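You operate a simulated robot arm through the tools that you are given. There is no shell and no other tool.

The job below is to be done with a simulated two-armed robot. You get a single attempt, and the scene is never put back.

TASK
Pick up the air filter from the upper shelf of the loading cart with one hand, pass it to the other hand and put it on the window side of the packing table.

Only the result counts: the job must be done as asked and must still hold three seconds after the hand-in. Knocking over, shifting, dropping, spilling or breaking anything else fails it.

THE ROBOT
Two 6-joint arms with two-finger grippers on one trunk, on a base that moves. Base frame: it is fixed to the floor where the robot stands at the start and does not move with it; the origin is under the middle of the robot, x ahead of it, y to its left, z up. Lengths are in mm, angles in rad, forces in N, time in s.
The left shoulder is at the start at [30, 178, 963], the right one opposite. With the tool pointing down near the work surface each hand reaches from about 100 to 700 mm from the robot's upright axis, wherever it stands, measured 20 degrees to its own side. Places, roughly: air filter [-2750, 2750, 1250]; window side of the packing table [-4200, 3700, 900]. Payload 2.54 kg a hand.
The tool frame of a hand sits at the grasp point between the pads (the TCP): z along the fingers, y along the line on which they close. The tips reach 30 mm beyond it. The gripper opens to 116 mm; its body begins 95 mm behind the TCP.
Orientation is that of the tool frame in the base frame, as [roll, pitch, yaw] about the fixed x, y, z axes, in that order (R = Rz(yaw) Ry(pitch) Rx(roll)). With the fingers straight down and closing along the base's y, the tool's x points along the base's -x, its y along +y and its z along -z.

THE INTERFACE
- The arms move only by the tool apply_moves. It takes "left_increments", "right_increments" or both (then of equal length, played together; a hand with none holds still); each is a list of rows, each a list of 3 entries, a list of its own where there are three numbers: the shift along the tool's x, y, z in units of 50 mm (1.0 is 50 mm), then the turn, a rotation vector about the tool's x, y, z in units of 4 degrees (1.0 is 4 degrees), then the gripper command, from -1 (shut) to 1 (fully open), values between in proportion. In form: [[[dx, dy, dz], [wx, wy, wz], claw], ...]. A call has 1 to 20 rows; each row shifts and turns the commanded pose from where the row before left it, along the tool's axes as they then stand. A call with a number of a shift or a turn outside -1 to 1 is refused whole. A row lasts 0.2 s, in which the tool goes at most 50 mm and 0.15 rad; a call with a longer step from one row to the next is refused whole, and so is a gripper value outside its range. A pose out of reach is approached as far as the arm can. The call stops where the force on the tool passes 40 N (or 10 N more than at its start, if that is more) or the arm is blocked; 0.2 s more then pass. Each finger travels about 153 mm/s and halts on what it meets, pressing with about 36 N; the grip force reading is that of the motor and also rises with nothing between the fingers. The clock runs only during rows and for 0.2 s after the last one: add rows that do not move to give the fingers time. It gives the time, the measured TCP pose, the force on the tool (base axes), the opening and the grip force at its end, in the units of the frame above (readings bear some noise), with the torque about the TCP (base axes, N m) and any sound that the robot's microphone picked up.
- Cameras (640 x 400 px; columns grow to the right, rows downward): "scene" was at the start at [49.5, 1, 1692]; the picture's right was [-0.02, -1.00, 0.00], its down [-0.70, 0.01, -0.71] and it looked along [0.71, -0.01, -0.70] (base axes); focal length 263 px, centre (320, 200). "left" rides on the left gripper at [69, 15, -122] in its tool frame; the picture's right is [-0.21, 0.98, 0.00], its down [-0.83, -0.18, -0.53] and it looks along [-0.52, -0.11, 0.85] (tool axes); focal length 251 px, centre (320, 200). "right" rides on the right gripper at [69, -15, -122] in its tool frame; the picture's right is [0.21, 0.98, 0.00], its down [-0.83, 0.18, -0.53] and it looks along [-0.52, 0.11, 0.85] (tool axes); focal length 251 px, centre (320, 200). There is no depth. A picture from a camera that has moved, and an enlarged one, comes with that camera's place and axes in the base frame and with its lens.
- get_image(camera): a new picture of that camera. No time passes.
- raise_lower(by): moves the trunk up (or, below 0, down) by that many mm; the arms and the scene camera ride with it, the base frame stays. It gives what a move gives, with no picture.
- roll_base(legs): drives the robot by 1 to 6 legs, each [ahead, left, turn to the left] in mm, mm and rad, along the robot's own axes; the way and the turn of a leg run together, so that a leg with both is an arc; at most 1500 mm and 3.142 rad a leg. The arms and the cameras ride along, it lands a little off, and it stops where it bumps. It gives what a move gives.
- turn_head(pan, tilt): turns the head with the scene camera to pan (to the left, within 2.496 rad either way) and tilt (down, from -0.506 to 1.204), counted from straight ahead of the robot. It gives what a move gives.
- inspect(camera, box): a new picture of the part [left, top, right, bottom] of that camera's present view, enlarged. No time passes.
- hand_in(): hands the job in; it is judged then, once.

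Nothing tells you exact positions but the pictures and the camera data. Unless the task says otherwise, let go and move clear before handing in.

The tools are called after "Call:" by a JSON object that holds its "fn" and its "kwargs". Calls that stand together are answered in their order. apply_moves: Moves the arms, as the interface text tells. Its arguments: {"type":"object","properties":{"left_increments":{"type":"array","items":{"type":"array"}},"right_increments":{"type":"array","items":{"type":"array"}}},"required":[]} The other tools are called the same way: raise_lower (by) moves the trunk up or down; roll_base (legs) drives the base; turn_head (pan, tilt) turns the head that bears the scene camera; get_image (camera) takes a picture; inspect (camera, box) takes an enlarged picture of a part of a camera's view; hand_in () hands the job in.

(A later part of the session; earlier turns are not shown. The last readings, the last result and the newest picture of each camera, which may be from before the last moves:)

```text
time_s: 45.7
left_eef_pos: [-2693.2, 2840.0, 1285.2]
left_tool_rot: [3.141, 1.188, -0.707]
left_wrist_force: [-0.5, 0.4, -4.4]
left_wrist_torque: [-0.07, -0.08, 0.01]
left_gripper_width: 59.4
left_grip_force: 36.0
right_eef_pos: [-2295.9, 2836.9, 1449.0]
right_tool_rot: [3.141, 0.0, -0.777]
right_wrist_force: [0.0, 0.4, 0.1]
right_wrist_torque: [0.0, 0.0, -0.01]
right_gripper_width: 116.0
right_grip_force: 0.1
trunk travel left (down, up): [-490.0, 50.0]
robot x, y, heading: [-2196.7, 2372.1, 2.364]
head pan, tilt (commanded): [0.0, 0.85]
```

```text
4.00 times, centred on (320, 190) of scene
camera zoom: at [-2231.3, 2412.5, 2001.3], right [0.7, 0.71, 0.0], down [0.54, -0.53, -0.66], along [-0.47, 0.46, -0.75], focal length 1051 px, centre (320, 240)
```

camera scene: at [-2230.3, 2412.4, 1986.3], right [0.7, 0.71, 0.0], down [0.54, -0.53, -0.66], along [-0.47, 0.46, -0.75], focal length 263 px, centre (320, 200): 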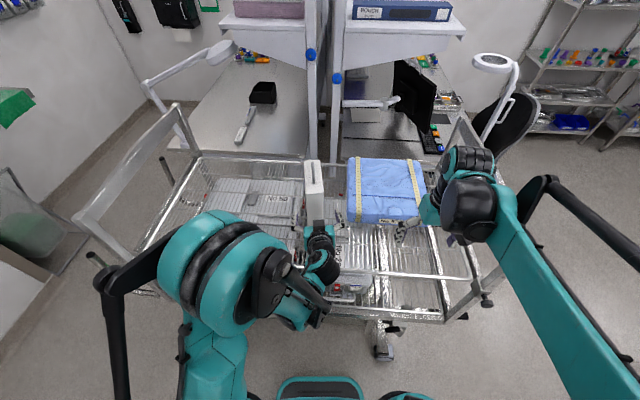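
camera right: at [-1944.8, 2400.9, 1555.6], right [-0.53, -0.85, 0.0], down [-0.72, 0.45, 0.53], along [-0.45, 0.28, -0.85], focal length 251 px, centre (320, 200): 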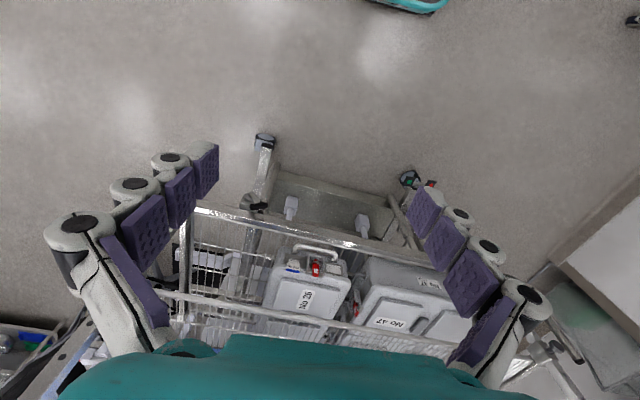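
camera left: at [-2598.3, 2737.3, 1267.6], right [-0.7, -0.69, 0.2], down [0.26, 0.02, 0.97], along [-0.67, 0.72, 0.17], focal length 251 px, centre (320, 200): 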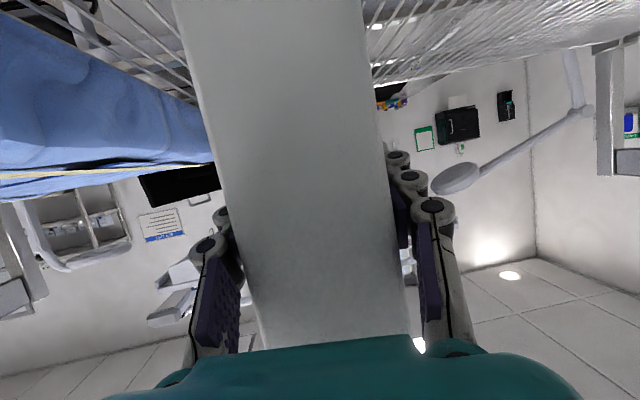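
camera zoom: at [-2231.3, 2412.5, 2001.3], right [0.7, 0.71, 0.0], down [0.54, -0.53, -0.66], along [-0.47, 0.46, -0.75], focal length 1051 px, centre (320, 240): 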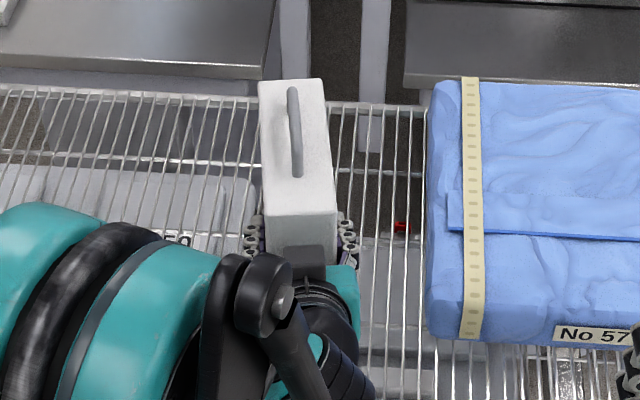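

The filter (about 0.45 kg) lifts cleanly without tilting. I raise it further and back straight away from the cart.

Call:
{"fn": "raise_lower", "kwargs": {"by": 48}}

Call:
{"fn": "roll_base", "kwargs": {"legs": [[-700, 0, 0]]}}

Call:
{"fn": "turn_head", "kwargs": {"pan": 0.0, "tilt": 0.8}}

Call:
{"fn": "get_image", "kwargs": {"camera": "scene"}}

Call:
{"fn": "get_image", "kwargs": {"camera": "left"}}

Call:
{"fn": "get_image", "kwargs": {"camera": "right"}}

```text
time_s: 46.6
left_eef_pos: [-2693.3, 2840.5, 1332.2]
left_tool_rot: [-3.141, 1.186, -0.706]
left_wrist_force: [0.0, 0.1, -3.2]
left_wrist_torque: [-0.04, -0.05, -0.01]
left_gripper_width: 59.2
left_grip_force: 35.8
right_eef_pos: [-2297.6, 2837.8, 1496.9]
right_tool_rot: [3.141, 0.0, -0.777]
right_wrist_force: [0.4, -0.6, -0.2]
right_wrist_torque: [0.04, -0.01, -0.01]
right_gripper_width: 116.0
right_grip_force: 0.1
trunk travel left (down, up): [-538.0, 2.0]
robot x, y, heading: [-2194.4, 2374.6, 2.37]
head pan, tilt (commanded): [0.0, 0.85]
```

```text
time_s: 50.4
left_eef_pos: [-2196.7, 2352.6, 1332.2]
left_tool_rot: [-3.141, 1.186, -0.71]
left_wrist_force: [-0.9, 0.3, -3.2]
left_wrist_torque: [-0.05, -0.12, 0.0]
left_gripper_width: 59.1
left_grip_force: 35.8
right_eef_pos: [-1800.0, 2349.1, 1496.4]
right_tool_rot: [3.141, -0.002, -0.781]
right_wrist_force: [0.4, 0.0, 0.6]
right_wrist_torque: [-0.02, -0.03, 0.0]
right_gripper_width: 116.2
right_grip_force: 0.1
trunk travel left (down, up): [-538.0, 2.0]
robot x, y, heading: [-1698.7, 1887.2, 2.365]
head pan, tilt (commanded): [0.0, 0.85]
```

```text
time_s: 51.0
left_eef_pos: [-2196.7, 2352.1, 1332.8]
left_tool_rot: [-3.141, 1.188, -0.708]
left_wrist_force: [-0.6, -0.4, -3.5]
left_wrist_torque: [-0.08, -0.08, 0.02]
left_gripper_width: 59.4
left_grip_force: 36.4
right_eef_pos: [-1799.9, 2348.2, 1497.6]
right_tool_rot: [-3.141, 0.002, -0.78]
right_wrist_force: [-0.5, 0.1, 0.0]
right_wrist_torque: [-0.01, 0.03, 0.01]
right_gripper_width: 116.0
right_grip_force: 0.1
trunk travel left (down, up): [-538.0, 2.0]
robot x, y, heading: [-1698.7, 1886.5, 2.361]
head pan, tilt (commanded): [0.0, 0.799]
```

```text
taken
camera scene: at [-1737.0, 1925.3, 2053.3], right [0.7, 0.71, 0.0], down [0.51, -0.5, -0.7], along [-0.5, 0.49, -0.72], focal length 263 px, centre (320, 200)
```

scene: 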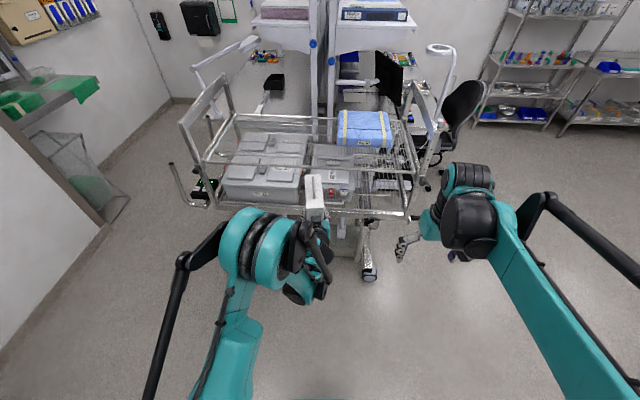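

```text
taken
camera left: at [-2101.5, 2249.3, 1315.5], right [-0.7, -0.69, 0.2], down [0.26, 0.02, 0.97], along [-0.67, 0.72, 0.17], focal length 251 px, centre (320, 200)
```

left: 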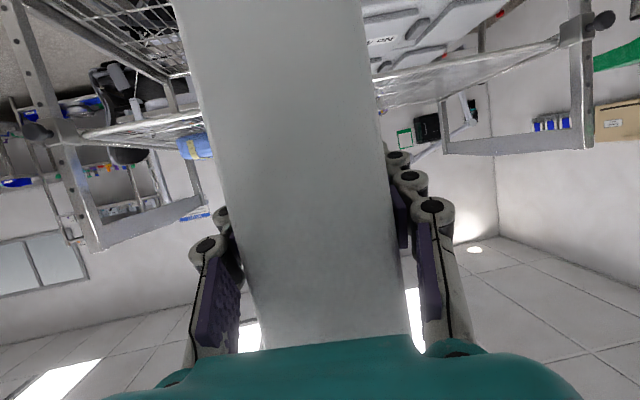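

```text
taken
camera right: at [-1739.7, 2310.9, 1618.3], right [-0.53, -0.85, 0.0], down [-0.71, 0.45, 0.53], along [-0.45, 0.29, -0.85], focal length 251 px, centre (320, 200)
```

right: 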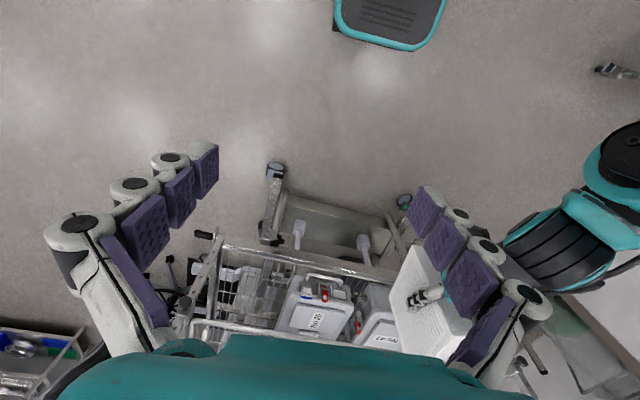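

The filter is off the cart and held steadily with ~350 mm clear space to the cart. To get into comfortable reach of the right hand I now bring the filter lower and closer.

Call:
{"fn": "apply_moves", "kwargs": {"left_increments": [[[0.574, -0.205, -0.112], [0, 0, 0], -1], [[0.574, -0.205, -0.112], [0, 0, 0], -1], [[0.574, -0.205, -0.112], [0, 0, 0], -1], [[0.574, -0.205, -0.112], [0, 0, 0], -1], [[0.574, -0.205, -0.112], [0, 0, 0], -1], [[0.574, -0.205, -0.112], [0, 0, 0], -1], [[0, 0, 0], [0, 0, 0], -1]]}}

Call:
{"fn": "get_image", "kwargs": {"camera": "scene"}}

Call:
{"fn": "get_image", "kwargs": {"camera": "right"}}

```text
time_s: 52.6
left_eef_pos: [-2104.9, 2413.3, 1235.1]
left_tool_rot: [3.141, 1.185, -0.709]
left_wrist_force: [0.4, -0.9, -4.0]
left_wrist_torque: [-0.06, -0.06, 0.0]
left_gripper_width: 59.4
left_grip_force: 35.3
left hand out of reach, approached as far as the arm can: row 2, 3, 4, 5, 6
right_eef_pos: [-1799.7, 2348.0, 1496.6]
right_tool_rot: [3.141, -0.002, -0.779]
right_wrist_force: [-0.8, -0.2, -0.8]
right_wrist_torque: [0.03, -0.01, -0.02]
right_gripper_width: 116.3
right_grip_force: 0.1
trunk travel left (down, up): [-538.0, 2.0]
robot x, y, heading: [-1698.5, 1885.1, 2.363]
head pan, tilt (commanded): [0.0, 0.799]
```

```text
taken
camera scene: at [-1737.5, 1925.0, 2053.3], right [0.7, 0.71, 0.0], down [0.51, -0.5, -0.7], along [-0.5, 0.49, -0.72], focal length 263 px, centre (320, 200)
```

scene: 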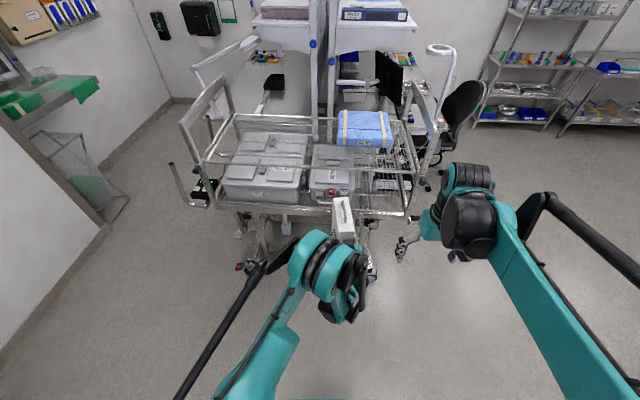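

```text
taken
camera right: at [-1740.1, 2310.5, 1618.4], right [-0.53, -0.85, 0.0], down [-0.72, 0.45, 0.53], along [-0.45, 0.29, -0.85], focal length 251 px, centre (320, 200)
```

right: 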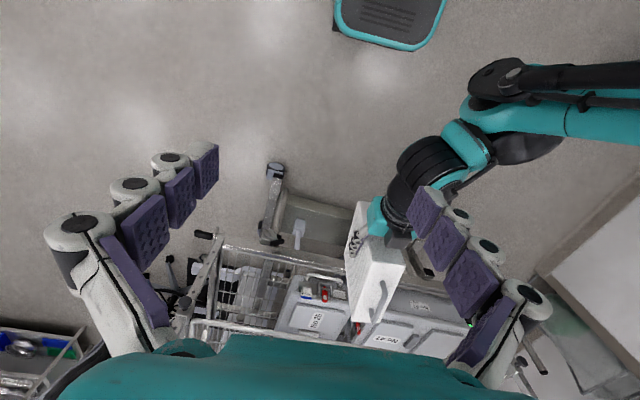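

The left arm reached a joint limit down there, so I won't hand over in this pose. Better: take the filter back up, then swing the left hand so it points to my right; then each arm works from its own side and the right hand can take it from above.

Call:
{"fn": "apply_moves", "kwargs": {"left_increments": [[[-0.51, 0.527, -0.139], [0, 0, 0], -1], [[-0.51, 0.527, -0.139], [0, 0, 0], -1], [[-0.51, 0.527, -0.139], [0, 0, 0], -1], [[-0.51, 0.527, -0.139], [0, 0, 0], -1], [[0, 0, 0], [0.927, 0, 0.3745], -1], [[0, 0, 0], [0.927, 0, 0.3745], -1], [[0, 0, 0], [0.927, 0, 0.3745], -1], [[0, 0, 0], [0.927, 0, 0.3745], -1], [[0, 0, 0], [0.927, 0, 0.3745], -1], [[0, 0, 0], [0.927, 0, 0.3745], -1], [[0, 0, 0], [0.927, 0, 0.3745], -1]]}}

Call:
{"fn": "get_image", "kwargs": {"camera": "scene"}}

Call:
{"fn": "get_image", "kwargs": {"camera": "right"}}

```text
time_s: 55.0
left_eef_pos: [-2181.3, 2341.0, 1341.9]
left_tool_rot: [-3.14, 1.189, -1.198]
left_wrist_force: [-0.3, 0.9, -3.2]
left_wrist_torque: [-0.12, -0.06, -0.02]
left_gripper_width: 59.2
left_grip_force: 36.4
right_eef_pos: [-1800.3, 2349.2, 1497.3]
right_tool_rot: [3.141, 0.0, -0.779]
right_wrist_force: [-0.2, 0.0, 0.1]
right_wrist_torque: [-0.02, 0.0, -0.02]
right_gripper_width: 116.0
right_grip_force: 0.0
trunk travel left (down, up): [-538.0, 2.0]
robot x, y, heading: [-1697.9, 1886.5, 2.357]
head pan, tilt (commanded): [0.0, 0.799]
```

```text
taken
camera scene: at [-1738.0, 1925.5, 2053.3], right [0.7, 0.71, 0.0], down [0.51, -0.5, -0.7], along [-0.5, 0.49, -0.72], focal length 263 px, centre (320, 200)
```

scene: 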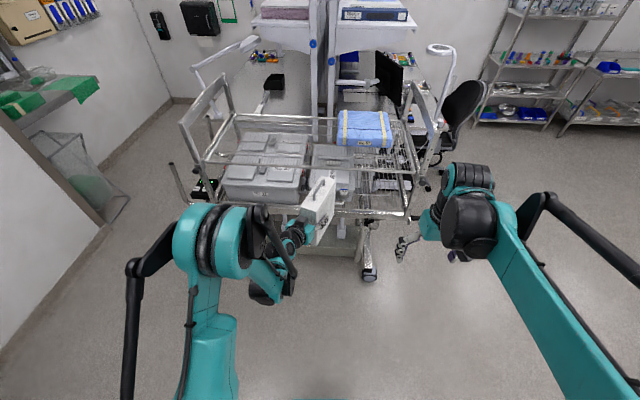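

```text
taken
camera right: at [-1740.4, 2311.0, 1618.2], right [-0.53, -0.85, 0.0], down [-0.72, 0.45, 0.53], along [-0.45, 0.29, -0.85], focal length 251 px, centre (320, 200)
```

right: 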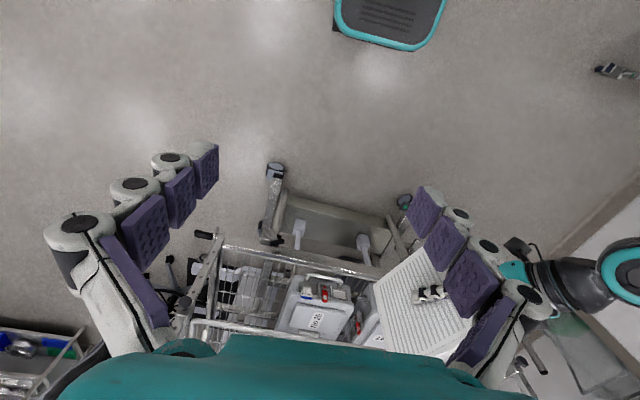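

The swing works and the left elbow moves away to the left. I continue turning the filter and bring it nearer.

Call:
{"fn": "apply_moves", "kwargs": {"left_increments": [[[0, 0, 0], [0.927, 0, 0.3745], -1], [[0, 0, 0], [0.927, 0, 0.3745], -1], [[0, 0, 0], [0.927, 0, 0.3745], -1], [[0, 0, 0], [0.927, 0, 0.3745], -1], [[0, 0, 0], [0.927, 0, 0.3745], -1], [[0, 0, 0], [0.927, 0, 0.3745], -1], [[0, 0, 0], [0.927, 0, 0.3745], -1], [[0, 0, 0], [0.927, 0, 0.3745], -1], [[0, 0, 0], [0.927, 0, 0.3745], -1], [[0.22, -0.447, -0.309], [0, 0, 0], -1], [[0.22, -0.447, -0.309], [0, 0, 0], -1], [[0.22, -0.447, -0.309], [0, 0, 0], -1], [[0, 0, 0], [0, 0, 0], -1]]}}

Call:
{"fn": "get_image", "kwargs": {"camera": "scene"}}

Call:
{"fn": "get_image", "kwargs": {"camera": "right"}}

```text
time_s: 57.8
left_eef_pos: [-2130.7, 2270.1, 1329.2]
left_tool_rot: [-3.14, 1.187, -1.828]
left_wrist_force: [1.1, 0.8, -3.2]
left_wrist_torque: [-0.1, 0.0, 0.0]
left_gripper_width: 58.9
left_grip_force: 36.6
right_eef_pos: [-1799.4, 2349.2, 1497.6]
right_tool_rot: [3.141, -0.001, -0.778]
right_wrist_force: [0.0, 0.4, 0.1]
right_wrist_torque: [0.0, 0.01, -0.02]
right_gripper_width: 116.2
right_grip_force: 0.0
trunk travel left (down, up): [-538.0, 2.0]
robot x, y, heading: [-1696.0, 1886.0, 2.361]
head pan, tilt (commanded): [0.0, 0.799]
```

```text
taken
camera scene: at [-1737.1, 1925.6, 2053.3], right [0.7, 0.71, 0.0], down [0.51, -0.5, -0.7], along [-0.5, 0.49, -0.72], focal length 263 px, centre (320, 200)
```

scene: 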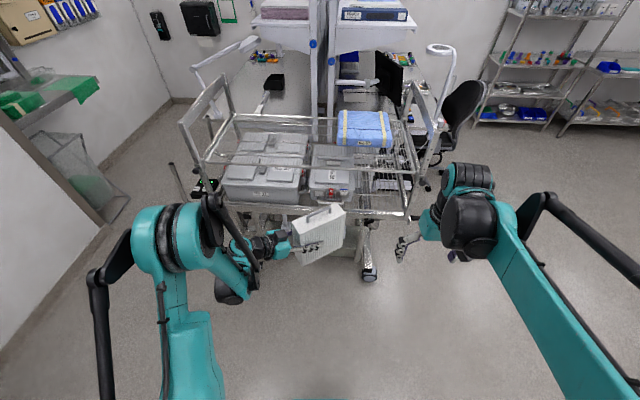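

```text
taken
camera right: at [-1739.7, 2311.1, 1618.2], right [-0.53, -0.85, 0.0], down [-0.71, 0.45, 0.53], along [-0.45, 0.28, -0.85], focal length 251 px, centre (320, 200)
```

right: 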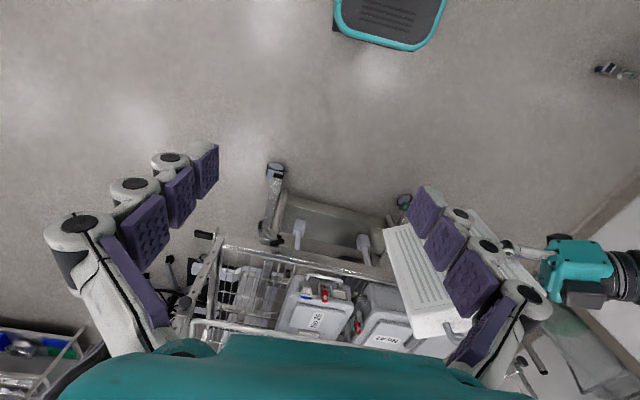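

The filter now points about 60° to my right, well away from the left elbow. Two more small steps closer, then I check its exact place for the right hand.

Call:
{"fn": "apply_moves", "kwargs": {"left_increments": [[[0.22, -0.447, -0.309], [0, 0, 0], -1], [[0.22, -0.447, -0.309], [0, 0, 0], -1], [[0, 0, 0], [0, 0, 0], -1]]}}

Call:
{"fn": "inspect", "kwargs": {"camera": "scene", "box": [240, 170, 400, 270]}}

Call:
{"fn": "get_image", "kwargs": {"camera": "left"}}

```text
time_s: 58.6
left_eef_pos: [-2116.5, 2240.5, 1346.5]
left_tool_rot: [-3.138, 1.183, -1.825]
left_wrist_force: [-0.6, 0.0, -3.4]
left_wrist_torque: [-0.09, 0.03, -0.01]
left_gripper_width: 59.1
left_grip_force: 36.1
left hand out of reach, approached as far as the arm can: row 1, 2
right_eef_pos: [-1800.5, 2350.2, 1497.5]
right_tool_rot: [-3.141, -0.002, -0.78]
right_wrist_force: [-0.3, 0.1, -0.8]
right_wrist_torque: [-0.01, -0.03, -0.01]
right_gripper_width: 115.9
right_grip_force: 0.0
trunk travel left (down, up): [-538.0, 2.0]
robot x, y, heading: [-1695.6, 1885.5, 2.362]
head pan, tilt (commanded): [0.0, 0.799]
```

```text
4.00 times, centred on (320, 220) of scene
camera zoom: at [-1738.0, 1926.5, 2053.3], right [0.7, 0.71, 0.0], down [0.51, -0.5, -0.7], along [-0.5, 0.49, -0.72], focal length 1051 px, centre (320, 120)
```

zoom: 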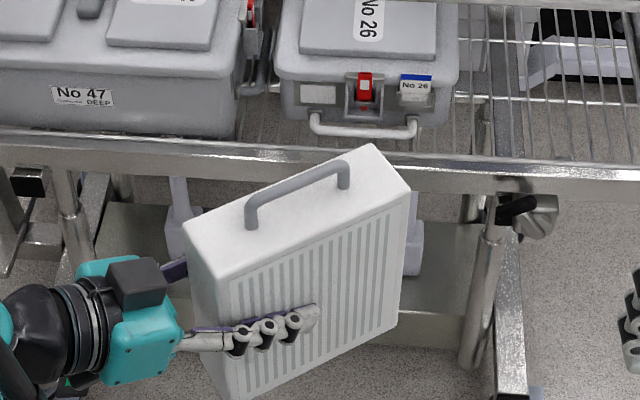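

```text
taken
camera left: at [-2168.5, 2107.4, 1330.2], right [-0.92, 0.33, 0.2], down [0.13, -0.22, 0.97], along [0.36, 0.92, 0.16], focal length 251 px, centre (320, 200)
```

left: 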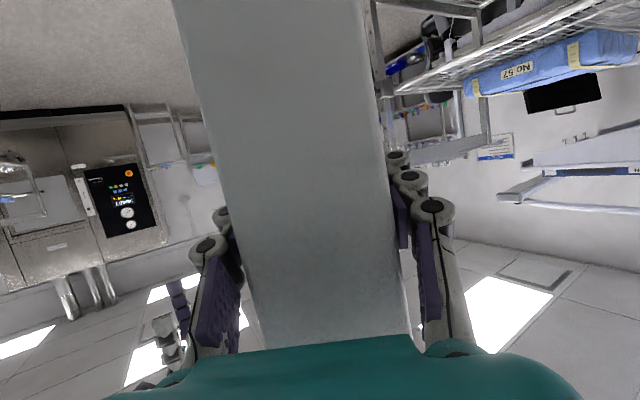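

The filter centre is at about [-2109, 2271], top z ≈ 1437, and two independent estimates agree within 3 mm. Now I turn the right hand 60° to match the filter's plane while raising it a little.

Call:
{"fn": "apply_moves", "kwargs": {"right_increments": [[[0, 0, -0.053], [0, 0, 1], 1], [[0, 0, -0.053], [0, 0, 1], 1], [[0, 0, -0.053], [0, 0, 1], 1], [[0, 0, -0.053], [0, 0, 1], 1], [[0, 0, -0.053], [0, 0, 1], 1], [[0, 0, -0.053], [0, 0, 1], 1], [[0, 0, -0.053], [0, 0, 1], 1], [[0, 0, -0.053], [0, 0, 1], 1], [[0, 0, -0.053], [0, 0, 1], 1], [[0, 0, -0.053], [0, 0, 1], 1], [[0, 0, -0.053], [0, 0, 1], 1], [[0, 0, -0.053], [0, 0, 1], 1], [[0, 0, -0.053], [0, 0, 1], 1], [[0, 0, -0.053], [0, 0, 1], 1], [[0, 0, -0.053], [0, 0, 1], 1], [[0, 0, 0], [0, 0, 0], 1]]}}

Call:
{"fn": "get_image", "kwargs": {"camera": "scene"}}

```text
time_s: 62.0
left_eef_pos: [-2116.5, 2238.7, 1347.3]
left_tool_rot: [-3.14, 1.184, -1.826]
left_wrist_force: [-0.3, 0.0, -3.2]
left_wrist_torque: [-0.09, 0.04, 0.03]
left_gripper_width: 59.3
left_grip_force: 35.6
right_eef_pos: [-1800.0, 2347.4, 1535.5]
right_tool_rot: [-3.14, -0.001, -1.827]
right_wrist_force: [0.0, -0.4, 0.0]
right_wrist_torque: [-0.04, -0.01, 0.0]
right_gripper_width: 116.1
right_grip_force: 0.0
trunk travel left (down, up): [-538.0, 2.0]
robot x, y, heading: [-1696.2, 1884.4, 2.362]
head pan, tilt (commanded): [0.0, 0.799]
```

```text
taken
camera scene: at [-1737.2, 1925.4, 2053.3], right [0.7, 0.71, 0.0], down [0.51, -0.5, -0.7], along [-0.5, 0.49, -0.72], focal length 263 px, centre (320, 200)
```

scene: 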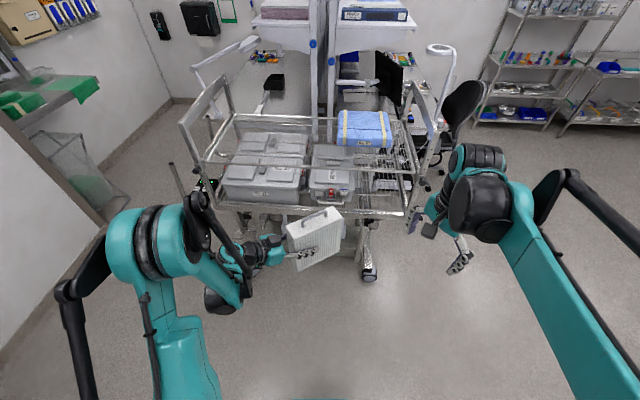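

The right hand is turned to match. Now it moves sideways towards a point above the filter; I stop part-way to check for clearance.

Call:
{"fn": "apply_moves", "kwargs": {"right_increments": [[[0.353, 0.69, 0], [0, 0, 0], 1], [[0.353, 0.69, 0], [0, 0, 0], 1], [[0.353, 0.69, 0], [0, 0, 0], 1], [[0.353, 0.69, 0], [0, 0, 0], 1], [[0.353, 0.69, 0], [0, 0, 0], 1], [[0, 0, 0], [0, 0, 0], 1]]}}

Call:
{"fn": "get_image", "kwargs": {"camera": "scene"}}

Call:
{"fn": "get_image", "kwargs": {"camera": "right"}}

```text
time_s: 63.4
left_eef_pos: [-2115.9, 2237.4, 1348.2]
left_tool_rot: [-3.14, 1.185, -1.83]
left_wrist_force: [0.4, 0.3, -3.5]
left_wrist_torque: [-0.14, 0.04, 0.03]
left_gripper_width: 59.1
left_grip_force: 36.3
right_eef_pos: [-1988.5, 2307.1, 1536.3]
right_tool_rot: [3.142, 0.0, -1.827]
right_wrist_force: [0.1, 0.3, 0.4]
right_wrist_torque: [-0.02, 0.06, -0.03]
right_gripper_width: 115.8
right_grip_force: 0.1
trunk travel left (down, up): [-538.0, 2.0]
robot x, y, heading: [-1699.1, 1887.8, 2.363]
head pan, tilt (commanded): [0.0, 0.799]
```

```text
taken
camera scene: at [-1735.4, 1925.2, 2053.4], right [0.7, 0.71, 0.0], down [0.51, -0.5, -0.7], along [-0.5, 0.49, -0.72], focal length 263 px, centre (320, 200)
```

scene: 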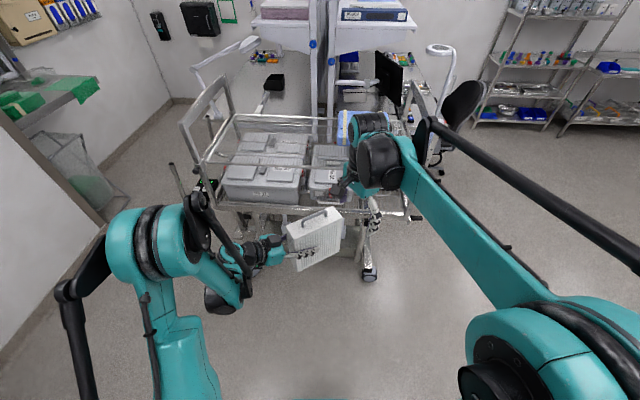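

```text
taken
camera right: at [-1990.9, 2235.9, 1656.9], right [-1.0, 0.04, 0.0], down [0.03, 0.84, 0.53], along [0.02, 0.53, -0.85], focal length 251 px, centre (320, 200)
```

right: 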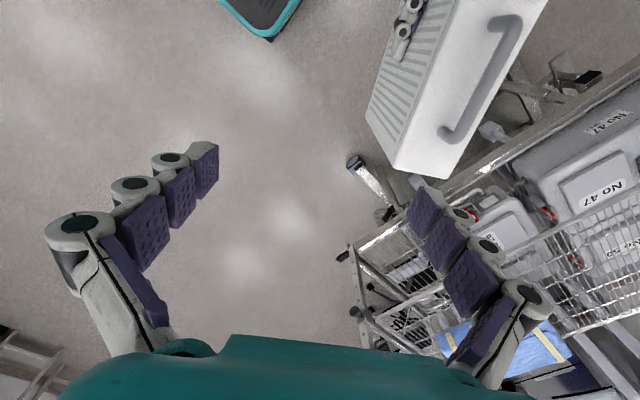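

The right camera now sees the filter top well. I zoom there to measure the lateral offset precisely.

Call:
{"fn": "inspect", "kwargs": {"camera": "right", "box": [340, 0, 580, 200]}}

Call:
{"fn": "inspect", "kwargs": {"camera": "scene", "box": [250, 170, 410, 270]}}

```text
2.00 times, centred on (460, 100) of right
camera zoom: at [-1990.9, 2235.9, 1656.9], right [-1.0, 0.04, 0.0], down [0.03, 0.84, 0.53], along [0.02, 0.53, -0.85], focal length 503 px, centre (40, 400)
```

zoom: 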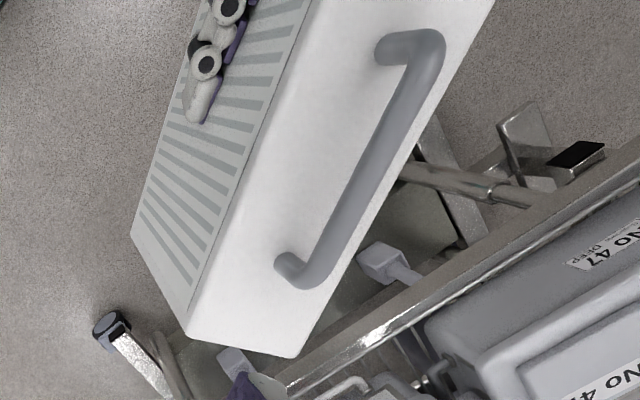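

```text
4.00 times, centred on (330, 220) of scene
camera zoom: at [-1735.4, 1925.2, 2053.4], right [0.7, 0.71, 0.0], down [0.51, -0.5, -0.7], along [-0.5, 0.49, -0.72], focal length 1051 px, centre (280, 120)
```

zoom: 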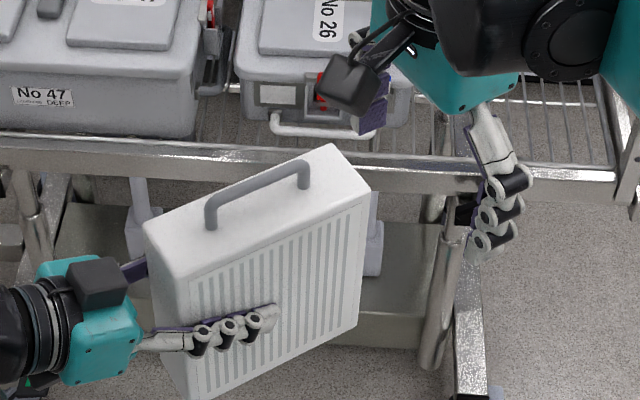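

Estimates from the scene and right cameras differ by only ~5 mm sideways, well inside the finger clearance. I move the right hand over the filter, still above the handle.

Call:
{"fn": "apply_moves", "kwargs": {"right_increments": [[[0.356, 0.694, 0], [0, 0, 0], 1], [[0.356, 0.694, 0], [0, 0, 0], 1], [[0.356, 0.694, 0], [0, 0, 0], 1], [[0, 0, 0], [0, 0, 0], 1]]}}

Call:
{"fn": "get_image", "kwargs": {"camera": "right"}}

Call:
{"fn": "get_image", "kwargs": {"camera": "scene"}}

Call:
{"fn": "inspect", "kwargs": {"camera": "scene", "box": [230, 150, 390, 250]}}

```text
time_s: 64.4
left_eef_pos: [-2117.6, 2238.1, 1346.9]
left_tool_rot: [-3.141, 1.186, -1.827]
left_wrist_force: [1.3, -0.4, -3.0]
left_wrist_torque: [-0.12, 0.03, 0.02]
left_gripper_width: 59.6
left_grip_force: 36.1
right_eef_pos: [-2104.6, 2281.8, 1535.6]
right_tool_rot: [-3.142, 0.001, -1.827]
right_wrist_force: [0.3, 0.1, -0.3]
right_wrist_torque: [0.02, -0.02, 0.0]
right_gripper_width: 116.3
right_grip_force: 0.1
trunk travel left (down, up): [-538.0, 2.0]
robot x, y, heading: [-1702.0, 1885.2, 2.364]
head pan, tilt (commanded): [0.0, 0.799]
```

```text
taken
camera right: at [-2107.1, 2211.5, 1656.8], right [-1.0, 0.04, 0.0], down [0.03, 0.84, 0.53], along [0.02, 0.53, -0.85], focal length 251 px, centre (320, 200)
```

right: 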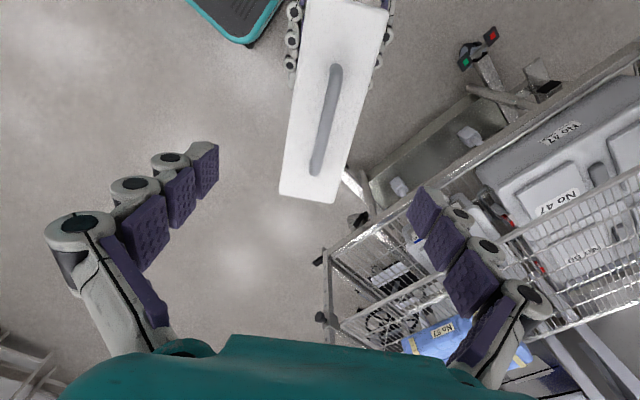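

```text
taken
camera scene: at [-1736.8, 1925.5, 2053.3], right [0.7, 0.71, 0.0], down [0.51, -0.5, -0.7], along [-0.5, 0.49, -0.72], focal length 263 px, centre (320, 200)
```

scene: 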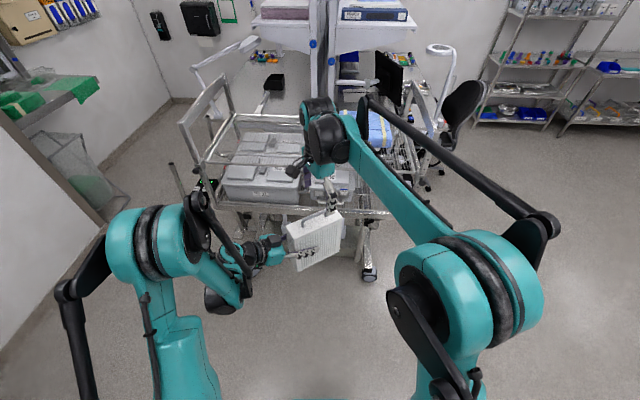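

```text
4.00 times, centred on (310, 200) of scene
camera zoom: at [-1736.8, 1925.5, 2053.3], right [0.7, 0.71, 0.0], down [0.51, -0.5, -0.7], along [-0.5, 0.49, -0.72], focal length 1051 px, centre (360, 200)
```

zoom: 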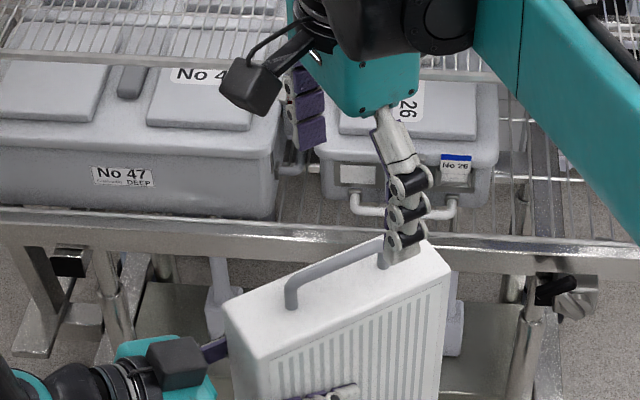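

The right hand is centred over the filter within ~2 mm. I lower it so the fingers straddle the top.

Call:
{"fn": "apply_moves", "kwargs": {"right_increments": [[[0, 0, 0.68], [0, 0, 0], 1], [[0, 0, 0.68], [0, 0, 0], 1], [[0, 0, 0], [0, 0, 0], 1]]}}

Call:
{"fn": "get_image", "kwargs": {"camera": "right"}}

Call:
{"fn": "inspect", "kwargs": {"camera": "scene", "box": [230, 150, 390, 250]}}

```text
time_s: 65.2
left_eef_pos: [-2116.2, 2236.9, 1347.8]
left_tool_rot: [-3.141, 1.186, -1.828]
left_wrist_force: [0.4, -0.8, -3.9]
left_wrist_torque: [-0.15, -0.01, 0.0]
left_gripper_width: 59.4
left_grip_force: 35.8
right_eef_pos: [-2104.1, 2281.3, 1467.8]
right_tool_rot: [-3.14, 0.001, -1.827]
right_wrist_force: [0.3, 0.0, 0.2]
right_wrist_torque: [0.01, 0.03, 0.01]
right_gripper_width: 116.0
right_grip_force: 0.1
trunk travel left (down, up): [-538.0, 2.0]
robot x, y, heading: [-1702.9, 1889.1, 2.361]
head pan, tilt (commanded): [0.0, 0.799]
```

```text
taken
camera right: at [-2105.5, 2211.6, 1588.8], right [-1.0, 0.04, 0.0], down [0.03, 0.84, 0.53], along [0.02, 0.53, -0.85], focal length 251 px, centre (320, 200)
```

right: 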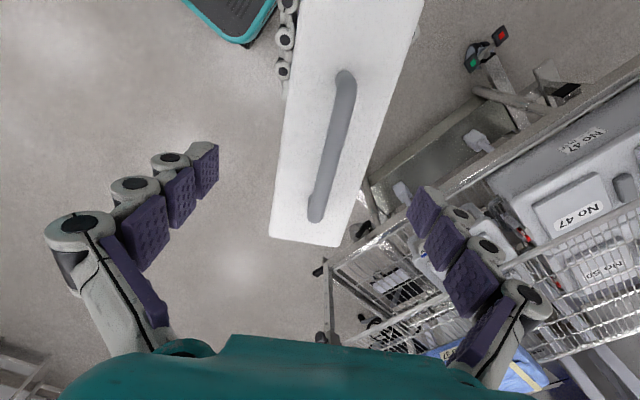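

```text
4.00 times, centred on (310, 200) of scene
camera zoom: at [-1736.6, 1924.8, 2053.4], right [0.7, 0.71, 0.0], down [0.51, -0.5, -0.7], along [-0.5, 0.49, -0.72], focal length 1051 px, centre (360, 200)
```

zoom: 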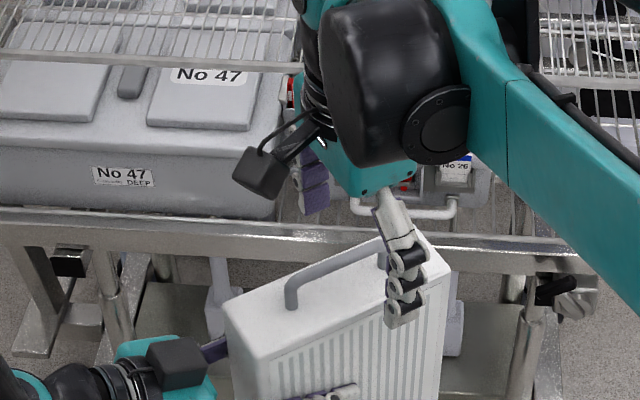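

Still centred with clear space on both sides. Lowering the remaining 70 mm.

Call:
{"fn": "apply_moves", "kwargs": {"right_increments": [[[0, 0, 0.5], [0, 0, 0], 1], [[0, 0, 0.5], [0, 0, 0], 1], [[0, 0, 0.38], [0, 0, 0], 1], [[0, 0, 0], [0, 0, 0], 0.6], [[0, 0, 0], [0, 0, 0], 0.25]]}}

Call:
{"fn": "get_image", "kwargs": {"camera": "right"}}

Call:
{"fn": "inspect", "kwargs": {"camera": "scene", "box": [230, 150, 390, 250]}}

```text
time_s: 66.4
left_eef_pos: [-2116.4, 2237.3, 1347.2]
left_tool_rot: [-3.139, 1.186, -1.826]
left_wrist_force: [-0.1, -0.8, -3.0]
left_wrist_torque: [-0.09, 0.04, 0.0]
left_gripper_width: 59.2
left_grip_force: 35.7
right_eef_pos: [-2103.7, 2282.3, 1398.4]
right_tool_rot: [3.14, 0.001, -1.827]
right_wrist_force: [0.2, -0.2, -0.2]
right_wrist_torque: [0.01, -0.05, 0.02]
right_gripper_width: 72.5
right_grip_force: 0.1
trunk travel left (down, up): [-538.0, 2.0]
robot x, y, heading: [-1698.2, 1883.9, 2.367]
head pan, tilt (commanded): [0.0, 0.799]
```

```text
taken
camera right: at [-2105.8, 2212.1, 1519.5], right [-1.0, 0.04, 0.0], down [0.03, 0.84, 0.53], along [0.02, 0.53, -0.85], focal length 251 px, centre (320, 200)
```

right: 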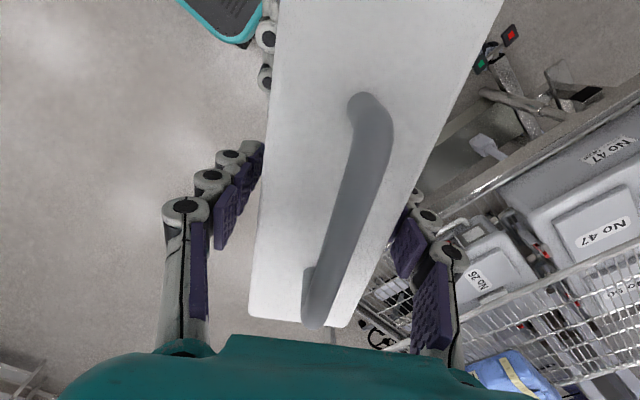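

```text
4.00 times, centred on (310, 200) of scene
camera zoom: at [-1737.3, 1925.3, 2053.3], right [0.7, 0.71, 0.0], down [0.51, -0.5, -0.7], along [-0.5, 0.49, -0.72], focal length 1051 px, centre (360, 200)
```

zoom: 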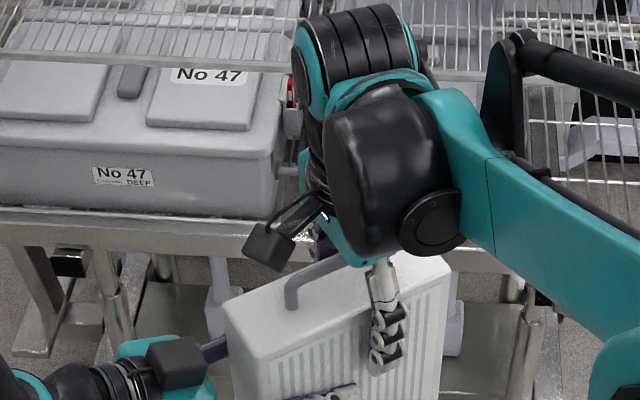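

The right fingers straddle the top evenly at 72 mm. Closing gently while watching forces on both hands.

Call:
{"fn": "apply_moves", "kwargs": {"right_increments": [[[0, 0, 0], [0, 0, 0], 0.15], [[0, 0, 0], [0, 0, 0], 0.08], [[0, 0, 0], [0, 0, 0], 0.03], [[0, 0, 0], [0, 0, 0], -0.05]]}}

```text
time_s: 67.4
left_eef_pos: [-2116.2, 2238.1, 1346.9]
left_tool_rot: [-3.138, 1.185, -1.826]
left_wrist_force: [8.5, -3.6, -7.8]
left_wrist_torque: [-0.27, 0.16, -0.37]
left_gripper_width: 59.2
left_grip_force: 36.4
right_eef_pos: [-2103.8, 2284.0, 1398.5]
right_tool_rot: [-3.141, 0.001, -1.826]
right_wrist_force: [-9.0, 3.6, 3.7]
right_wrist_torque: [0.17, 0.29, -0.04]
right_gripper_width: 61.3
right_grip_force: 5.0
trunk travel left (down, up): [-538.0, 2.0]
robot x, y, heading: [-1698.6, 1888.8, 2.36]
head pan, tilt (commanded): [0.0, 0.799]
```

There is a ~9 N side load, meaning the filter sits 1–2 mm to the tool's +y side. I shift the right hand slightly that way before closing fully.

Call:
{"fn": "apply_moves", "kwargs": {"right_increments": [[[0, 0.03, 0], [0, 0, 0], 0.05], [[0, 0, 0], [0, 0, 0], 0.03], [[0, 0, 0], [0, 0, 0], 0.0]]}}

```text
time_s: 68.2
left_eef_pos: [-2116.9, 2237.9, 1347.5]
left_tool_rot: [-3.139, 1.185, -1.827]
left_wrist_force: [3.7, -3.3, -1.8]
left_wrist_torque: [0.05, 0.13, -0.19]
left_gripper_width: 59.2
left_grip_force: 36.2
right_eef_pos: [-2104.6, 2283.2, 1399.9]
right_tool_rot: [-3.139, 0.001, -1.827]
right_wrist_force: [-4.5, 3.6, -0.3]
right_wrist_torque: [0.11, 0.1, -0.03]
right_gripper_width: 60.8
right_grip_force: 2.3
trunk travel left (down, up): [-538.0, 2.0]
robot x, y, heading: [-1697.5, 1887.0, 2.355]
head pan, tilt (commanded): [0.0, 0.799]
```

Call:
{"fn": "apply_moves", "kwargs": {"right_increments": [[[0, 0.02, 0], [0, 0, 0], 0.0], [[0, 0, 0], [0, 0, 0], -0.1], [[0, 0, 0], [0, 0, 0], -0.4], [[0, 0, 0], [0, 0, 0], -1], [[0, 0, 0], [0, 0, 0], -1]]}}

Call:
{"fn": "get_image", "kwargs": {"camera": "right"}}

Call:
{"fn": "inspect", "kwargs": {"camera": "scene", "box": [230, 150, 390, 250]}}

```text
time_s: 69.4
left_eef_pos: [-2118.4, 2237.8, 1345.7]
left_tool_rot: [-3.141, 1.183, -1.828]
left_wrist_force: [-0.6, -1.4, -8.0]
left_wrist_torque: [-0.3, 0.1, -0.01]
left_gripper_width: 59.2
left_grip_force: 36.0
right_eef_pos: [-2106.4, 2283.8, 1398.2]
right_tool_rot: [3.14, 0.0, -1.826]
right_wrist_force: [0.6, 1.5, 5.5]
right_wrist_torque: [0.02, -0.03, 0.0]
right_gripper_width: 59.5
right_grip_force: 35.7
trunk travel left (down, up): [-538.0, 2.0]
robot x, y, heading: [-1699.1, 1884.0, 2.362]
head pan, tilt (commanded): [0.0, 0.799]
```

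```text
taken
camera right: at [-2108.3, 2212.2, 1520.1], right [-1.0, 0.04, 0.0], down [0.03, 0.84, 0.53], along [0.02, 0.53, -0.85], focal length 251 px, centre (320, 200)
```

right: 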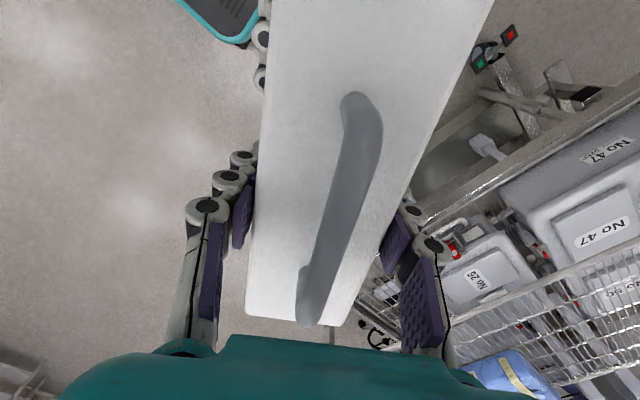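

```text
4.00 times, centred on (310, 200) of scene
camera zoom: at [-1737.3, 1925.4, 2053.3], right [0.7, 0.71, 0.0], down [0.51, -0.5, -0.7], along [-0.5, 0.49, -0.72], focal length 1051 px, centre (360, 200)
```

zoom: 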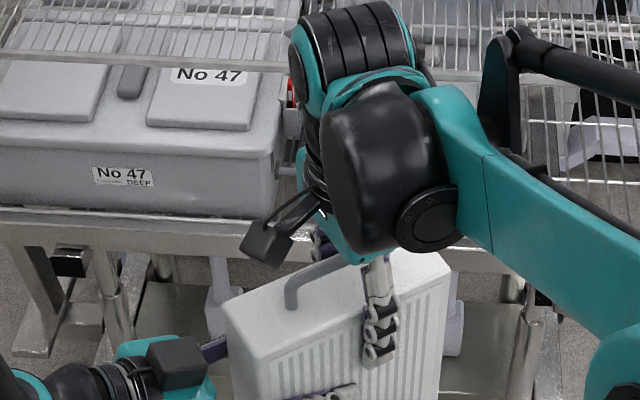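

Both hands hold it now (right grip 36 N, balanced forces). I open the left hand slowly and draw it straight back out.

Call:
{"fn": "apply_moves", "kwargs": {"left_increments": [[[0, 0, 0], [0, 0, 0], 0.1], [[0, 0, 0], [0, 0, 0], 0.4], [[0, 0, 0], [0, 0, 0], 0.8], [[0, 0, 0], [0, 0, 0], 0.8]]}}

Call:
{"fn": "inspect", "kwargs": {"camera": "scene", "box": [210, 150, 390, 270]}}

Call:
{"fn": "get_image", "kwargs": {"camera": "left"}}

```text
time_s: 70.4
left_eef_pos: [-2116.9, 2239.6, 1347.6]
left_tool_rot: [-3.14, 1.186, -1.828]
left_wrist_force: [0.1, 0.6, -0.5]
left_wrist_torque: [0.01, 0.0, 0.01]
left_gripper_width: 104.4
left_grip_force: 0.1
right_eef_pos: [-2105.6, 2283.0, 1397.8]
right_tool_rot: [3.142, 0.0, -1.828]
right_wrist_force: [-0.3, 0.0, 0.5]
right_wrist_torque: [0.06, -0.02, 0.0]
right_gripper_width: 59.2
right_grip_force: 36.0
trunk travel left (down, up): [-538.0, 2.0]
robot x, y, heading: [-1698.7, 1886.4, 2.362]
head pan, tilt (commanded): [0.0, 0.799]
```

```text
3.33 times, centred on (300, 210) of scene
camera zoom: at [-1737.3, 1925.4, 2053.3], right [0.7, 0.71, 0.0], down [0.51, -0.5, -0.7], along [-0.5, 0.49, -0.72], focal length 876 px, centre (387, 167)
```

zoom: 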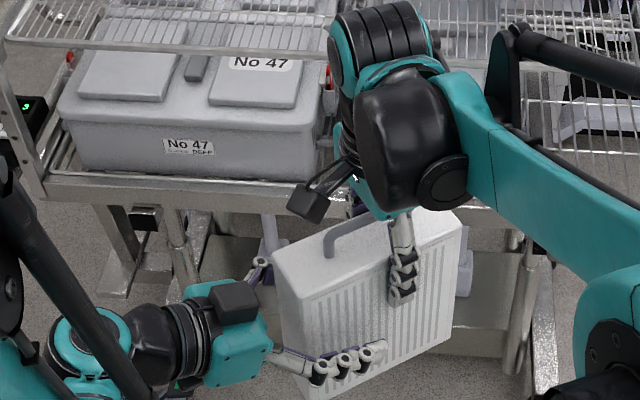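

```text
taken
camera left: at [-2168.2, 2106.9, 1330.4], right [-0.92, 0.33, 0.2], down [0.13, -0.22, 0.97], along [0.36, 0.92, 0.16], focal length 251 px, centre (320, 200)
```

left: 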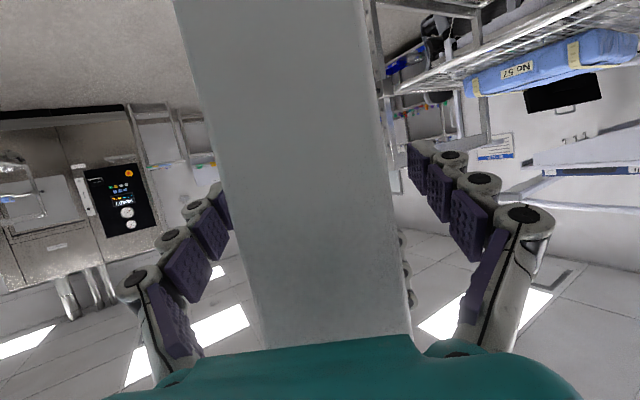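

The left fingers are free and the filter stays put in the right hand. Withdrawing the left hand along its approach direction.

Call:
{"fn": "apply_moves", "kwargs": {"left_increments": [[[0.2435, 0, -0.603], [0, 0, 0], 0.9], [[0.2435, 0, -0.603], [0, 0, 0], 0.9], [[0.2435, 0, -0.603], [0, 0, 0], 0.9], [[0.2435, 0, -0.603], [0, 0, 0], 0.9], [[0, 0, 0], [0, 0, 0], 0.9]]}}

Call:
{"fn": "get_image", "kwargs": {"camera": "scene"}}

Call:
{"fn": "get_image", "kwargs": {"camera": "right"}}

```text
time_s: 71.6
left_eef_pos: [-2157.8, 2118.3, 1362.3]
left_tool_rot: [-3.139, 1.183, -1.827]
left_wrist_force: [0.5, 0.4, -0.1]
left_wrist_torque: [-0.02, -0.02, -0.02]
left_gripper_width: 110.1
left_grip_force: 0.1
left hand out of reach, approached as far as the arm can: row 1, 2, 3
right_eef_pos: [-2106.3, 2282.6, 1398.4]
right_tool_rot: [-3.141, 0.001, -1.828]
right_wrist_force: [-0.8, 0.4, -0.2]
right_wrist_torque: [0.03, -0.01, 0.01]
right_gripper_width: 59.3
right_grip_force: 35.9
trunk travel left (down, up): [-538.0, 2.0]
robot x, y, heading: [-1697.7, 1885.3, 2.361]
head pan, tilt (commanded): [0.0, 0.799]
```

```text
taken
camera scene: at [-1737.0, 1926.5, 2053.3], right [0.7, 0.71, 0.0], down [0.51, -0.5, -0.7], along [-0.5, 0.49, -0.72], focal length 263 px, centre (320, 200)
```

scene: 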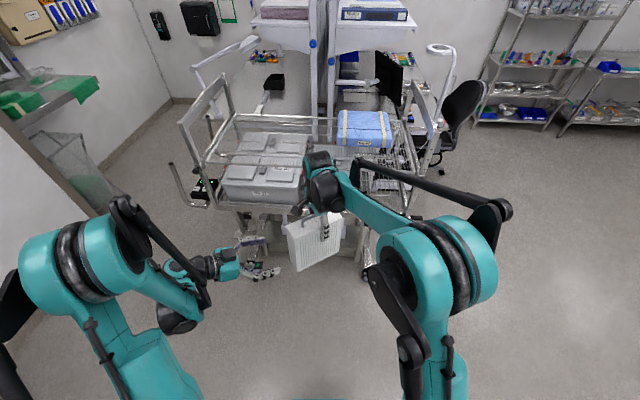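

```text
taken
camera right: at [-2108.2, 2213.0, 1519.9], right [-1.0, 0.04, 0.0], down [0.03, 0.85, 0.53], along [0.02, 0.53, -0.85], focal length 251 px, centre (320, 200)
```

right: 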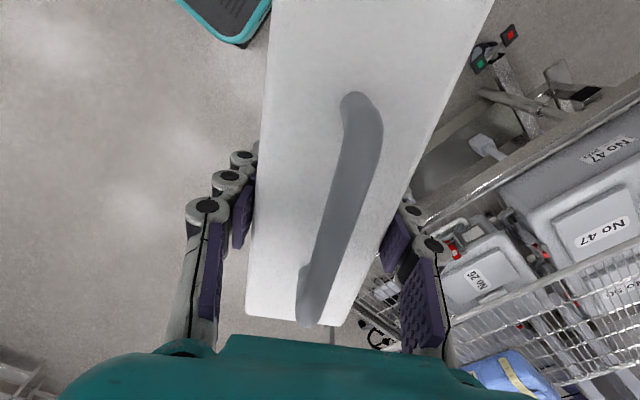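

The right hand alone now holds the filter. I fold the left hand up and out of the way (tool down, higher and to the left) before driving.

Call:
{"fn": "apply_moves", "kwargs": {"left_increments": [[[-0.074, 0.06, -0.138], [0, 1, 0], 0.9], [[-0.064, 0.06, -0.142], [0, 1, 0], 0.9], [[-0.054, 0.06, -0.147], [0, 1, 0], 0.9], [[-0.044, 0.06, -0.15], [0, 1, 0], 0.9], [[-0.033, 0.06, -0.153], [0, 1, 0], 0.9], [[-0.022, 0.06, -0.155], [0, 1, 0], 0.9], [[-0.011, 0.06, -0.156], [0, 1, 0], 0.9], [[-0.001, 0.06, -0.156], [0, 1, 0], 0.9], [[0.01, 0.06, -0.156], [0, 1, 0], 0.9]]}}

Call:
{"fn": "get_image", "kwargs": {"camera": "scene"}}

```text
time_s: 73.6
left_eef_pos: [-2195.2, 2079.9, 1413.9]
left_tool_rot: [3.141, 0.555, -1.827]
left_wrist_force: [0.1, 0.1, 0.2]
left_wrist_torque: [0.02, 0.0, -0.03]
left_gripper_width: 110.3
left_grip_force: 0.0
right_eef_pos: [-2105.0, 2283.0, 1398.0]
right_tool_rot: [-3.141, 0.0, -1.827]
right_wrist_force: [0.6, -0.2, 0.5]
right_wrist_torque: [0.05, -0.01, -0.01]
right_gripper_width: 58.9
right_grip_force: 35.7
trunk travel left (down, up): [-538.0, 2.0]
robot x, y, heading: [-1695.8, 1887.5, 2.364]
head pan, tilt (commanded): [0.0, 0.799]
```

```text
taken
camera scene: at [-1737.0, 1925.4, 2053.3], right [0.7, 0.71, 0.0], down [0.51, -0.5, -0.7], along [-0.5, 0.49, -0.72], focal length 263 px, centre (320, 200)
```

scene: 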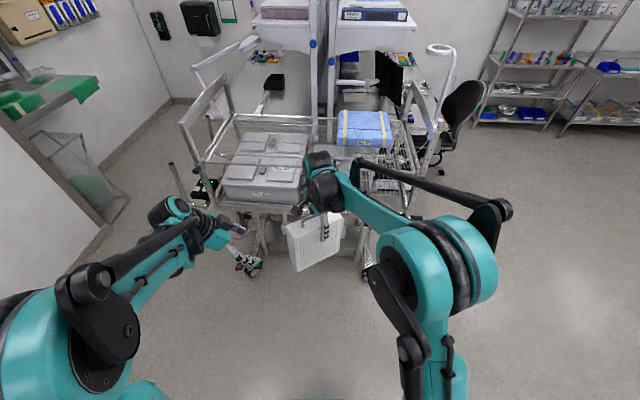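

Call:
{"fn": "apply_moves", "kwargs": {"left_increments": [[[0.021, 0.06, -0.155], [0, 1, 0], 0.9], [[0.032, 0.06, -0.153], [0, 1, 0], 0.9], [[0.043, 0.06, -0.15], [0, 1, 0], 0.9], [[0.053, 0.06, -0.147], [0, 1, 0], 0.9], [[0.063, 0.06, -0.143], [0, 1, 0], 0.9], [[0.073, 0.06, -0.138], [0, 1, 0], 0.9], [[0.082, 0.06, -0.133], [0, 1, 0], 0.9], [[0.091, 0.06, -0.127], [0, 1, 0], 0.9], [[0, 0, 0], [0, 0, -1], 0.9], [[0, 0, 0], [0, 0, -1], 0.9], [[0, 0, 0], [0, 0, -1], 0.9], [[0, 0, 0], [0, 0, -1], 0.9], [[0, 0, 0], [0, 0, -1], 0.9], [[0, 0, 0], [0, 0, -1], 0.9], [[0, 0, 0], [0, 0, -1], 0.9], [[0, 0, 0], [0, 0, -1], 0.9], [[0, 0, 0], [0, 0, -1], 0.9], [[0, 0, 0], [0, 0, -1], 0.9]]}}

Call:
{"fn": "turn_head", "kwargs": {"pan": 0.25, "tilt": 0.45}}

Call:
{"fn": "get_image", "kwargs": {"camera": "scene"}}

Call:
{"fn": "inspect", "kwargs": {"camera": "scene", "box": [200, 80, 440, 230]}}

```text
time_s: 77.4
left_eef_pos: [-2229.1, 2048.5, 1462.2]
left_tool_rot: [-3.141, 0.0, -1.127]
left_wrist_force: [-0.2, 0.8, 0.5]
left_wrist_torque: [0.01, -0.01, 0.02]
left_gripper_width: 110.2
left_grip_force: 0.2
right_eef_pos: [-2106.0, 2282.8, 1399.1]
right_tool_rot: [3.14, 0.0, -1.828]
right_wrist_force: [-0.7, -0.4, -0.3]
right_wrist_torque: [0.07, 0.01, 0.03]
right_gripper_width: 59.4
right_grip_force: 35.6
trunk travel left (down, up): [-538.0, 2.0]
robot x, y, heading: [-1700.5, 1889.7, 2.356]
head pan, tilt (commanded): [0.0, 0.799]
```

```text
time_s: 78.3
left_eef_pos: [-2228.6, 2048.5, 1461.7]
left_tool_rot: [-3.141, -0.001, -1.13]
left_wrist_force: [-0.6, -0.6, -0.1]
left_wrist_torque: [0.0, 0.0, -0.02]
left_gripper_width: 110.4
left_grip_force: 0.1
right_eef_pos: [-2105.3, 2284.1, 1399.4]
right_tool_rot: [3.141, -0.002, -1.828]
right_wrist_force: [-0.8, -0.1, -0.1]
right_wrist_torque: [0.08, 0.0, -0.04]
right_gripper_width: 59.1
right_grip_force: 36.2
trunk travel left (down, up): [-538.0, 2.0]
robot x, y, heading: [-1697.6, 1886.6, 2.358]
head pan, tilt (commanded): [0.25, 0.45]
```

```text
taken
camera scene: at [-1759.2, 1915.2, 2083.7], right [0.51, 0.86, 0.0], down [0.38, -0.22, -0.9], along [-0.78, 0.46, -0.44], focal length 263 px, centre (320, 200)
```

scene: 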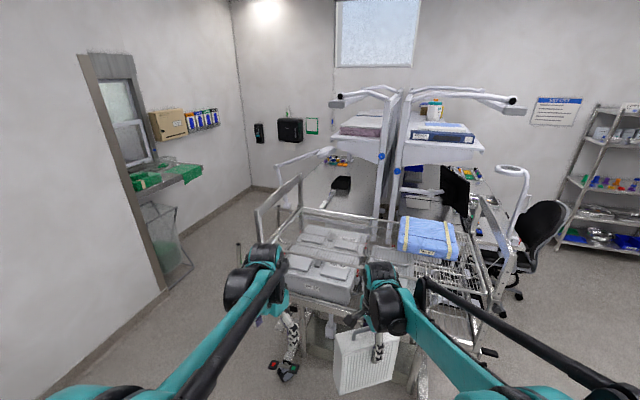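

```text
2.67 times, centred on (320, 155) of scene
camera zoom: at [-1759.2, 1915.2, 2083.7], right [0.51, 0.86, 0.0], down [0.38, -0.22, -0.9], along [-0.78, 0.46, -0.44], focal length 700 px, centre (320, 320)
```

zoom: 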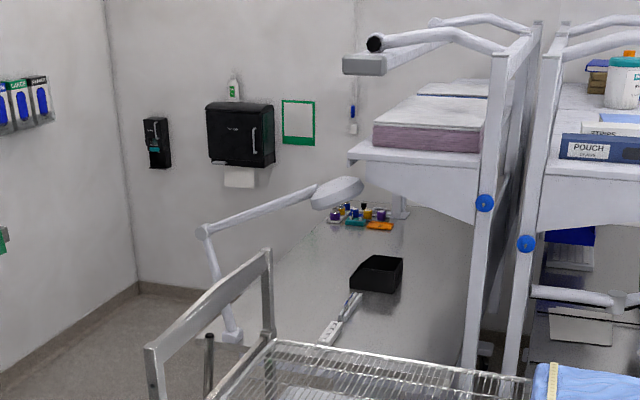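

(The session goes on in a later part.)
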